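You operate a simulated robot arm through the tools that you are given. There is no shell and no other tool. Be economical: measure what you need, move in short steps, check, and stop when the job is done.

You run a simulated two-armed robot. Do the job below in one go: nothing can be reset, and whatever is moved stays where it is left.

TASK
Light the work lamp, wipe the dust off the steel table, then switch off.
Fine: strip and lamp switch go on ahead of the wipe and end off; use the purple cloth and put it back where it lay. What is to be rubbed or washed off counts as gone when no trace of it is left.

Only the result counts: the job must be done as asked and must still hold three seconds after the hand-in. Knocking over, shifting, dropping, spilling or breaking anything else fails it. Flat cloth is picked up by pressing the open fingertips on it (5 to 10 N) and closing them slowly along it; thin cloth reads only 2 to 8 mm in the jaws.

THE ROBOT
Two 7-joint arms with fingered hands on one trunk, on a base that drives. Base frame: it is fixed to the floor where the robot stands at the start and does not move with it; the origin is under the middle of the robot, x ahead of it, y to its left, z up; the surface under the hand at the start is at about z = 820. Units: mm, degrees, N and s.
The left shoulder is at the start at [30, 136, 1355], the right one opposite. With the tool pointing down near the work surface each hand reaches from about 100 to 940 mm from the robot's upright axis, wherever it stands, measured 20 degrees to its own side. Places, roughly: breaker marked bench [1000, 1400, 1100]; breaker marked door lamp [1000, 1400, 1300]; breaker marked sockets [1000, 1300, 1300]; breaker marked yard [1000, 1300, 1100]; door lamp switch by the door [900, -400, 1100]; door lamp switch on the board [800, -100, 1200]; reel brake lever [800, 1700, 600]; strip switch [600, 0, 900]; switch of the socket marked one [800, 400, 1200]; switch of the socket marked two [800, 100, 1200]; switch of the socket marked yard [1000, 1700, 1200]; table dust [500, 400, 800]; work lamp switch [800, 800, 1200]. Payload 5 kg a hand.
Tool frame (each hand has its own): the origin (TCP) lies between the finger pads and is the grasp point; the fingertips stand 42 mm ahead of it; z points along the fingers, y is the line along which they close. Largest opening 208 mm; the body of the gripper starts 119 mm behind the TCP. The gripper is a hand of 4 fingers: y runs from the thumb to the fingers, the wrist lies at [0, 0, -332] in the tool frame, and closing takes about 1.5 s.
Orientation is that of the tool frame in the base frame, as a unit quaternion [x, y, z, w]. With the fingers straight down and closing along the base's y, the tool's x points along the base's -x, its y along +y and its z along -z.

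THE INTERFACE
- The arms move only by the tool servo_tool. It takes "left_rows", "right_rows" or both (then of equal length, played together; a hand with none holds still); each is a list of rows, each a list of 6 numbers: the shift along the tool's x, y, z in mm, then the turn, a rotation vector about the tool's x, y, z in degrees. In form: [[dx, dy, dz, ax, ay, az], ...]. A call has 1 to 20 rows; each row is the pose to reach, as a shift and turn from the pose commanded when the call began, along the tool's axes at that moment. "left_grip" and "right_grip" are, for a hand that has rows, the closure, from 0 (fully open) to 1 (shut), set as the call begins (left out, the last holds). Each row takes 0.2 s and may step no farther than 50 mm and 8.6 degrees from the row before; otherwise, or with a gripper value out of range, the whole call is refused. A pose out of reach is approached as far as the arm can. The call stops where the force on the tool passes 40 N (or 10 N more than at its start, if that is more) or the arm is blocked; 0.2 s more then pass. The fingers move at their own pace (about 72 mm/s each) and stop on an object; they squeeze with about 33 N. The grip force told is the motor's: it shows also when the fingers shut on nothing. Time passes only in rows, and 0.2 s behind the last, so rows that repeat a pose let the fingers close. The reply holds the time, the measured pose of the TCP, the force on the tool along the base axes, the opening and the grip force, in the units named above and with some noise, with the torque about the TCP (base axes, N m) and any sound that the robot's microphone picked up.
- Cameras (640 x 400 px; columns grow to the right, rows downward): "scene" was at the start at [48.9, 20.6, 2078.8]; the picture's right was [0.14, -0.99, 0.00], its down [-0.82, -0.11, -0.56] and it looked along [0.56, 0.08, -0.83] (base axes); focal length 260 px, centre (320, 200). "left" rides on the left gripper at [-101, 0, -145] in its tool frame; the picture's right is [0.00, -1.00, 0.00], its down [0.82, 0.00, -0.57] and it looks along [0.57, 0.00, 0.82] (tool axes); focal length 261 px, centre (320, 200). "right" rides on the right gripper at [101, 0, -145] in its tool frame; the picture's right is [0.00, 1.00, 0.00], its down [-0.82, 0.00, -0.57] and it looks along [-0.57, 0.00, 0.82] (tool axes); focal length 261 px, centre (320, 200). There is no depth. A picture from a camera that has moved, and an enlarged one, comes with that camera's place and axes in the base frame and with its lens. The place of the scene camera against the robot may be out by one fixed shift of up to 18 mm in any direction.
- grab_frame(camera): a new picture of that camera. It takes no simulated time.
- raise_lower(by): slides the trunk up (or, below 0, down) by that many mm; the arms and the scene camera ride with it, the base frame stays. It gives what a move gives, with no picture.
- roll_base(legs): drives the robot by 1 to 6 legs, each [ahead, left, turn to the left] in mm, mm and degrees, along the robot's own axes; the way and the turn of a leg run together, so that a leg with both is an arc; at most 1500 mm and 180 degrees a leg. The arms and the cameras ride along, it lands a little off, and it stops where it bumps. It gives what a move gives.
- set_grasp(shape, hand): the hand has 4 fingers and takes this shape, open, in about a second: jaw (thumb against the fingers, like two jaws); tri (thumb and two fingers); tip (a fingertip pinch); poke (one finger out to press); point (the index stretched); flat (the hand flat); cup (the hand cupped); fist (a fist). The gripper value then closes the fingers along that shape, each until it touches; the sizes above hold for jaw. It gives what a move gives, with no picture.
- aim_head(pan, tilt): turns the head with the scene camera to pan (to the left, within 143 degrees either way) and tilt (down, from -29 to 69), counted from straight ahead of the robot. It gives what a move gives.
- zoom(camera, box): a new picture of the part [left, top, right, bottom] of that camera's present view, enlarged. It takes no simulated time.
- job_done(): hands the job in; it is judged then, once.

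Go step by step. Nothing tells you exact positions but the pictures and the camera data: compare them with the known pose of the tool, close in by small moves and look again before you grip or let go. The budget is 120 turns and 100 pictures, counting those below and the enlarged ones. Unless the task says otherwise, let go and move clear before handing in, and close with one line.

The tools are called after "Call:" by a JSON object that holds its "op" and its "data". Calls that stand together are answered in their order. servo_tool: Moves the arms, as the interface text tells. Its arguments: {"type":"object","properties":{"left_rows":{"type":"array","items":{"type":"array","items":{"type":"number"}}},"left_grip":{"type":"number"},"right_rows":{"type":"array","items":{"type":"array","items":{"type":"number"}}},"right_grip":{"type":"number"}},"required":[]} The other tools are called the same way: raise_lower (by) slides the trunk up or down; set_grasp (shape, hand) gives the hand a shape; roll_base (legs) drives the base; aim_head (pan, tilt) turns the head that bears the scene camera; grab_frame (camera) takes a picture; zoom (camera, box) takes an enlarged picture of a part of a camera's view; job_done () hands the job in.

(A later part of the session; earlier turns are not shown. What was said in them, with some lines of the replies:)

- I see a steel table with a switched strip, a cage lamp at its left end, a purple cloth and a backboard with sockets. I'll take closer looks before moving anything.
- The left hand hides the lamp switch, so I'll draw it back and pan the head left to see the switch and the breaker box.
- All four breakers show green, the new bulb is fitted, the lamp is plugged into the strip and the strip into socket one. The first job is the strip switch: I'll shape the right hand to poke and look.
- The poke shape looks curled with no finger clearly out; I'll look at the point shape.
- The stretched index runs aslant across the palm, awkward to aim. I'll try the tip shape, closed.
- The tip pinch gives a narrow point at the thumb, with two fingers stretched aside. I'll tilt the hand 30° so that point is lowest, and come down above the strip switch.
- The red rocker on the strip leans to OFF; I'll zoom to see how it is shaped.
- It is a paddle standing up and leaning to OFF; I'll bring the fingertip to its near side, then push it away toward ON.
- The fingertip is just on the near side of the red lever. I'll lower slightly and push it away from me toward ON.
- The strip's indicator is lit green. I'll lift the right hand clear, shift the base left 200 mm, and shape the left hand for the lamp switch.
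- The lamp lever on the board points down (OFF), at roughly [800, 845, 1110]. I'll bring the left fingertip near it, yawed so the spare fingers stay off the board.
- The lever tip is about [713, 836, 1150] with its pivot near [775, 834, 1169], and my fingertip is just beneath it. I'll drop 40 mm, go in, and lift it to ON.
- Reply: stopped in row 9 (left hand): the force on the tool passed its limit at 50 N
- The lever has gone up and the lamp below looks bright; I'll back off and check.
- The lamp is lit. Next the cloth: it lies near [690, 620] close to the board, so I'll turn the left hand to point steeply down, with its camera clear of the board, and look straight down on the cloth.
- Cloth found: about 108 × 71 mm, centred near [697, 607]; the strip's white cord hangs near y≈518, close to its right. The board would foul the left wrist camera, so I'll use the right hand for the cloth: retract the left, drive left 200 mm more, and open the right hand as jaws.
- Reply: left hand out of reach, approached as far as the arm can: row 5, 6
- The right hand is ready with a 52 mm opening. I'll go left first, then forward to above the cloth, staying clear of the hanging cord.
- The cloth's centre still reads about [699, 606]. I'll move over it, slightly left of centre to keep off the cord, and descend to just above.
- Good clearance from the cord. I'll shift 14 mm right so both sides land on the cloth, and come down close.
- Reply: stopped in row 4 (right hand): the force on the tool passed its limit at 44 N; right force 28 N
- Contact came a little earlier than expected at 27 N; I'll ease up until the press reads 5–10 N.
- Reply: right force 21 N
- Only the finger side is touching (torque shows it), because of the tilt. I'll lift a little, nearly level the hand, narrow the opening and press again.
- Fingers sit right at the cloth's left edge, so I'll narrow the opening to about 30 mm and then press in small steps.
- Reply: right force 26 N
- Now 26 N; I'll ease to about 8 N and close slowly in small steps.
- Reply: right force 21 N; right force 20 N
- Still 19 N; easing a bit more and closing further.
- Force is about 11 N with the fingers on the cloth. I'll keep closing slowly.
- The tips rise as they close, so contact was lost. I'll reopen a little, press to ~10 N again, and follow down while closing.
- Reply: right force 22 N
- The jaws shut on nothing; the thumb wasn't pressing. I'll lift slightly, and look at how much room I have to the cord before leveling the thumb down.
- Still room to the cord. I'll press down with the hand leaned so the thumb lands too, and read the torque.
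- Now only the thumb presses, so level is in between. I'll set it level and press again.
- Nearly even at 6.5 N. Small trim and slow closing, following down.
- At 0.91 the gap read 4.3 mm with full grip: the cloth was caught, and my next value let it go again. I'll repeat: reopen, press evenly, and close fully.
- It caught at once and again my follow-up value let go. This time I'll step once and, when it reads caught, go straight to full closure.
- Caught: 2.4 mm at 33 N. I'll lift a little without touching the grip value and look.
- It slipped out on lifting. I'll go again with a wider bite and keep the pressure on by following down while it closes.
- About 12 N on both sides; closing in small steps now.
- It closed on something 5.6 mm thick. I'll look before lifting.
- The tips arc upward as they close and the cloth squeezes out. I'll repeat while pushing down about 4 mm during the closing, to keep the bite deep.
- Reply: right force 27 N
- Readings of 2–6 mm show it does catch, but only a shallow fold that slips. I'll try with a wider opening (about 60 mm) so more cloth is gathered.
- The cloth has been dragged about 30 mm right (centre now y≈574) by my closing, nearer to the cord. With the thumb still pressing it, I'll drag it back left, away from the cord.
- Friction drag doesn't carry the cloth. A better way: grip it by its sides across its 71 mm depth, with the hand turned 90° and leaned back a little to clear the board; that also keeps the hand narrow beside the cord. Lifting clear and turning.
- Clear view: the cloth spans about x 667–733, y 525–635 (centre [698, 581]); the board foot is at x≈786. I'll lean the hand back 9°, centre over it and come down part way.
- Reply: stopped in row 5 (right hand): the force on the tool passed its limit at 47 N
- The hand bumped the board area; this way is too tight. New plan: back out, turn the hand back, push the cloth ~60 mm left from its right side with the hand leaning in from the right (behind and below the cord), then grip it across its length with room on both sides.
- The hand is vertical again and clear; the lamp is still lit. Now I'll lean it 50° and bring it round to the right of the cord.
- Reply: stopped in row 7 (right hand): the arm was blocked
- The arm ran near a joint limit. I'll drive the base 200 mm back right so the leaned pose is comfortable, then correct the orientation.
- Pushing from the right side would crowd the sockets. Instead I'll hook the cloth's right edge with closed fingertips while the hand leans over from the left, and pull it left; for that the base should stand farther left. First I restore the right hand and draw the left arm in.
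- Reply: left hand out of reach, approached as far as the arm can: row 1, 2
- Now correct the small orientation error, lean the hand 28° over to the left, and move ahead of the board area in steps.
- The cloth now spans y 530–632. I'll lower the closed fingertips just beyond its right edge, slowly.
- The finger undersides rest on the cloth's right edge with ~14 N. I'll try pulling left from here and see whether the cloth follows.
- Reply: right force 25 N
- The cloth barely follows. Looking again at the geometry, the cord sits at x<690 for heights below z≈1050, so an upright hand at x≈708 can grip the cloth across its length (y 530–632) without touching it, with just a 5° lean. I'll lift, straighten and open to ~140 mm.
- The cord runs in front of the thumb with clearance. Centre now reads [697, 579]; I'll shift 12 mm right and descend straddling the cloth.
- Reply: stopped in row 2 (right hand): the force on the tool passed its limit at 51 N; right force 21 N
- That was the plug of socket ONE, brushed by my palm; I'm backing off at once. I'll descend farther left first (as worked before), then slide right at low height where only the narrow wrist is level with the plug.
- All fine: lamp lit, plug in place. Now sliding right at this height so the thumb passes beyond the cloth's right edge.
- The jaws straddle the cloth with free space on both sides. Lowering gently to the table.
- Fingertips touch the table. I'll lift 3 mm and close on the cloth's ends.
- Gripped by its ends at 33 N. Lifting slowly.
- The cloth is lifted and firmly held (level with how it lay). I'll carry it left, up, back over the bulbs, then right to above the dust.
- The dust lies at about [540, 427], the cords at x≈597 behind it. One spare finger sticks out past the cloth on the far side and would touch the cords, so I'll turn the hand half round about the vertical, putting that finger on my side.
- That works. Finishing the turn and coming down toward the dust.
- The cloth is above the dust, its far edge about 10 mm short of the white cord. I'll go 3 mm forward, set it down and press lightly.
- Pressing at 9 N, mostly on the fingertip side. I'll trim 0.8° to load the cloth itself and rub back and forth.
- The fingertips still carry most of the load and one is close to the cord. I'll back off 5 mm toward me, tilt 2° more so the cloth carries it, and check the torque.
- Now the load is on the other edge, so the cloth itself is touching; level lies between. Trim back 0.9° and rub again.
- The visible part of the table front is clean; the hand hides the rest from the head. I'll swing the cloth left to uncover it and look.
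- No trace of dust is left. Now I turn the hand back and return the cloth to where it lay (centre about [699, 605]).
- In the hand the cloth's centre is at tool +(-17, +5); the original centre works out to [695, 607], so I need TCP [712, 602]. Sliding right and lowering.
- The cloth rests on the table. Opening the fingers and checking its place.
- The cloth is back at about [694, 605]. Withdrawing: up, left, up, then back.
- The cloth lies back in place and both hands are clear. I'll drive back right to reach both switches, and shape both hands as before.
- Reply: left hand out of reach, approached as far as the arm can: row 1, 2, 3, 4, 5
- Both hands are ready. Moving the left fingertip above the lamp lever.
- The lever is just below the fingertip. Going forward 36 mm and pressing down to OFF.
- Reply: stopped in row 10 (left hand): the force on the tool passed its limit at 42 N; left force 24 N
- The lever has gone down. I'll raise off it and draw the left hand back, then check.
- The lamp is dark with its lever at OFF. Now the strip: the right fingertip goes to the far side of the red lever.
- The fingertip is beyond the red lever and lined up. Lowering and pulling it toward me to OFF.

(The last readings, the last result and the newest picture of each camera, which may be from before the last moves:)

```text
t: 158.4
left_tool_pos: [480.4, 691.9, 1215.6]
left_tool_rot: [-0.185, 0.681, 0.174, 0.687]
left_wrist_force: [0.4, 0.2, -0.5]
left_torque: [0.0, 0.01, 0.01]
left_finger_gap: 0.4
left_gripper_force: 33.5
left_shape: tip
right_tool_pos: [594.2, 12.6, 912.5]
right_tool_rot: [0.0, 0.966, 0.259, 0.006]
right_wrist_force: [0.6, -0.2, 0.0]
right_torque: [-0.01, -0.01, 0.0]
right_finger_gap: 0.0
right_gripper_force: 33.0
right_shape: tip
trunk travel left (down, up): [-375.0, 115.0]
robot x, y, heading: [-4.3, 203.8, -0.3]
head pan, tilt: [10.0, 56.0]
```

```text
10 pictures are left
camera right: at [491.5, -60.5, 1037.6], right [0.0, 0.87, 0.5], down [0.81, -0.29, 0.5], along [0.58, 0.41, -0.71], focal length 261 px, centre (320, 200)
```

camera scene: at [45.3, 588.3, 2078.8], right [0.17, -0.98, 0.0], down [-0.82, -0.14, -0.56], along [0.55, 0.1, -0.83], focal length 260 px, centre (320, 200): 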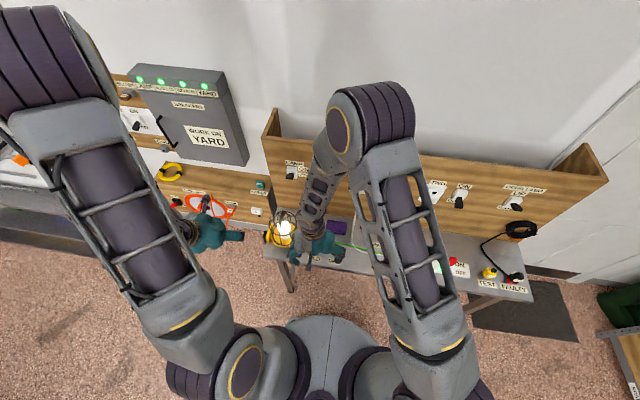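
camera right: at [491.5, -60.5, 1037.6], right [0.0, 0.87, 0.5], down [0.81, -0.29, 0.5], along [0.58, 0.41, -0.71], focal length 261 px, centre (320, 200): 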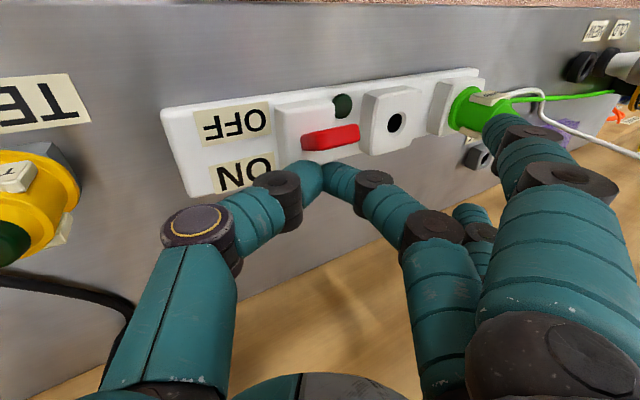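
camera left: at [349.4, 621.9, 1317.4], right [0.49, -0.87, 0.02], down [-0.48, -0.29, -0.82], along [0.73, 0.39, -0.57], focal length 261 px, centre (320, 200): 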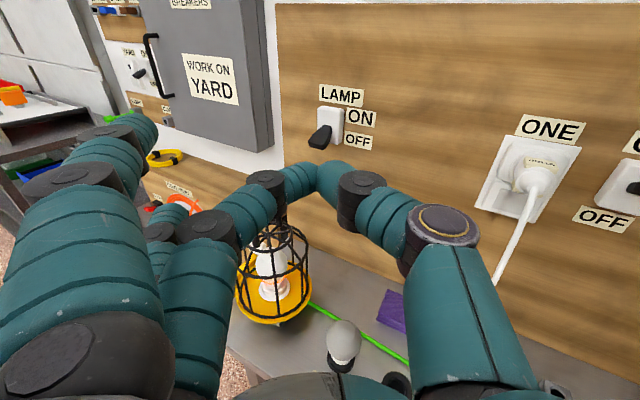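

The strip's light is out and the red lever stands at OFF. Lifting the right hand clear and taking a last look over the scene.

Call:
{"op": "servo_tool", "data": {"right_rows": [[-10, 0, 0, 0, 0, 0], [-10, 20, -35, 0, 0, 0], [-10, 40, -69, 0, 0, 0], [-10, 60, -104, 0, 0, 0], [-10, 80, -139, 0, 0, 0], [30, 95, -165, 0, 0, 0], [70, 95, -165, 0, 0, 0], [110, 95, -165, 0, 0, 0], [150, 95, -165, 0, 0, 0], [180, 95, -165, 0, 0, 0]]}}

Call:
{"op": "aim_head", "data": {"pan": 15, "tilt": 52}}

Call:
{"op": "grab_frame", "data": {"camera": "scene"}}

Call:
{"op": "zoom", "data": {"camera": "scene", "box": [170, 110, 400, 270]}}

```text
t: 160.6
left_tool_pos: [478.5, 692.0, 1216.1]
left_tool_rot: [-0.185, 0.681, 0.175, 0.687]
left_wrist_force: [-0.3, -0.6, 0.1]
left_torque: [-0.03, 0.0, -0.02]
left_finger_gap: 0.1
left_gripper_force: 33.1
left_shape: tip
right_tool_pos: [410.1, 13.0, 1100.6]
right_tool_rot: [0.0, 0.966, 0.258, 0.006]
right_wrist_force: [0.6, -0.5, 0.3]
right_torque: [-0.03, -0.08, -0.02]
right_finger_gap: 0.1
right_gripper_force: 32.8
right_shape: tip
trunk travel left (down, up): [-375.0, 115.0]
robot x, y, heading: [-1.5, 208.7, -0.1]
head pan, tilt: [10.0, 56.0]
```

```text
t: 161.3
left_tool_pos: [479.4, 692.2, 1215.9]
left_tool_rot: [-0.185, 0.681, 0.175, 0.687]
left_wrist_force: [0.1, -0.2, 0.1]
left_torque: [-0.03, -0.02, -0.01]
left_finger_gap: 0.0
left_gripper_force: 33.1
left_shape: tip
right_tool_pos: [411.9, 11.7, 1098.7]
right_tool_rot: [0.001, 0.966, 0.259, 0.006]
right_wrist_force: [-0.5, 0.8, 0.3]
right_torque: [0.01, -0.02, 0.04]
right_finger_gap: 0.1
right_gripper_force: 33.2
right_shape: tip
trunk travel left (down, up): [-375.0, 115.0]
robot x, y, heading: [-2.5, 206.9, -0.4]
head pan, tilt: [15.0, 52.0]
```

```text
9 pictures are left
camera scene: at [50.1, 236.9, 2083.7], right [0.25, -0.97, 0.0], down [-0.76, -0.2, -0.62], along [0.59, 0.16, -0.79], focal length 260 px, centre (320, 200)
```

scene: 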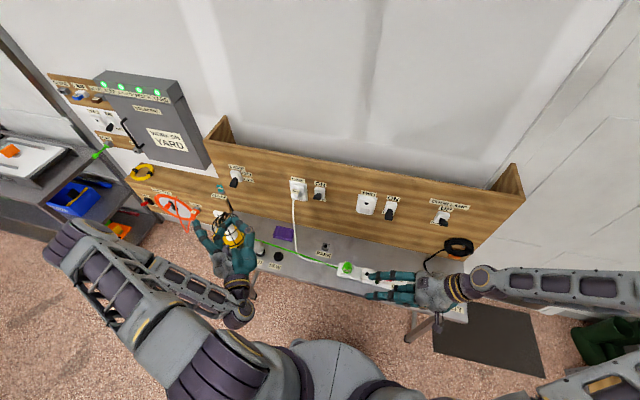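

```text
2.50 times, centred on (285, 190) of scene
camera zoom: at [50.1, 236.9, 2083.7], right [0.25, -0.97, 0.0], down [-0.76, -0.2, -0.62], along [0.59, 0.16, -0.79], focal length 650 px, centre (408, 225)
```

zoom: 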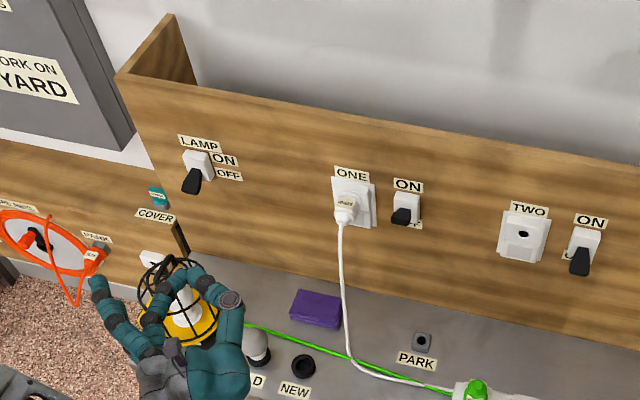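

Everything checks out: the lamp and strip are off, the dust is gone, the cloth is back in its place, the cords and plugs are undisturbed, and both hands are clear. Handing in.

Call:
{"op": "job_done", "data": {}}

```text
The job is handed in.
```

I switched the strip and work lamp on, wiped the dust off the steel table with no trace left in the last close-up, and put the purple cloth back within about 2 mm of where it lay. The lamp and then the strip are off again. While I was trying to pick up the cloth, the hand bumped the board area once and brushed the plug in socket ONE once; the plug stayed in and the lamp stayed lit.
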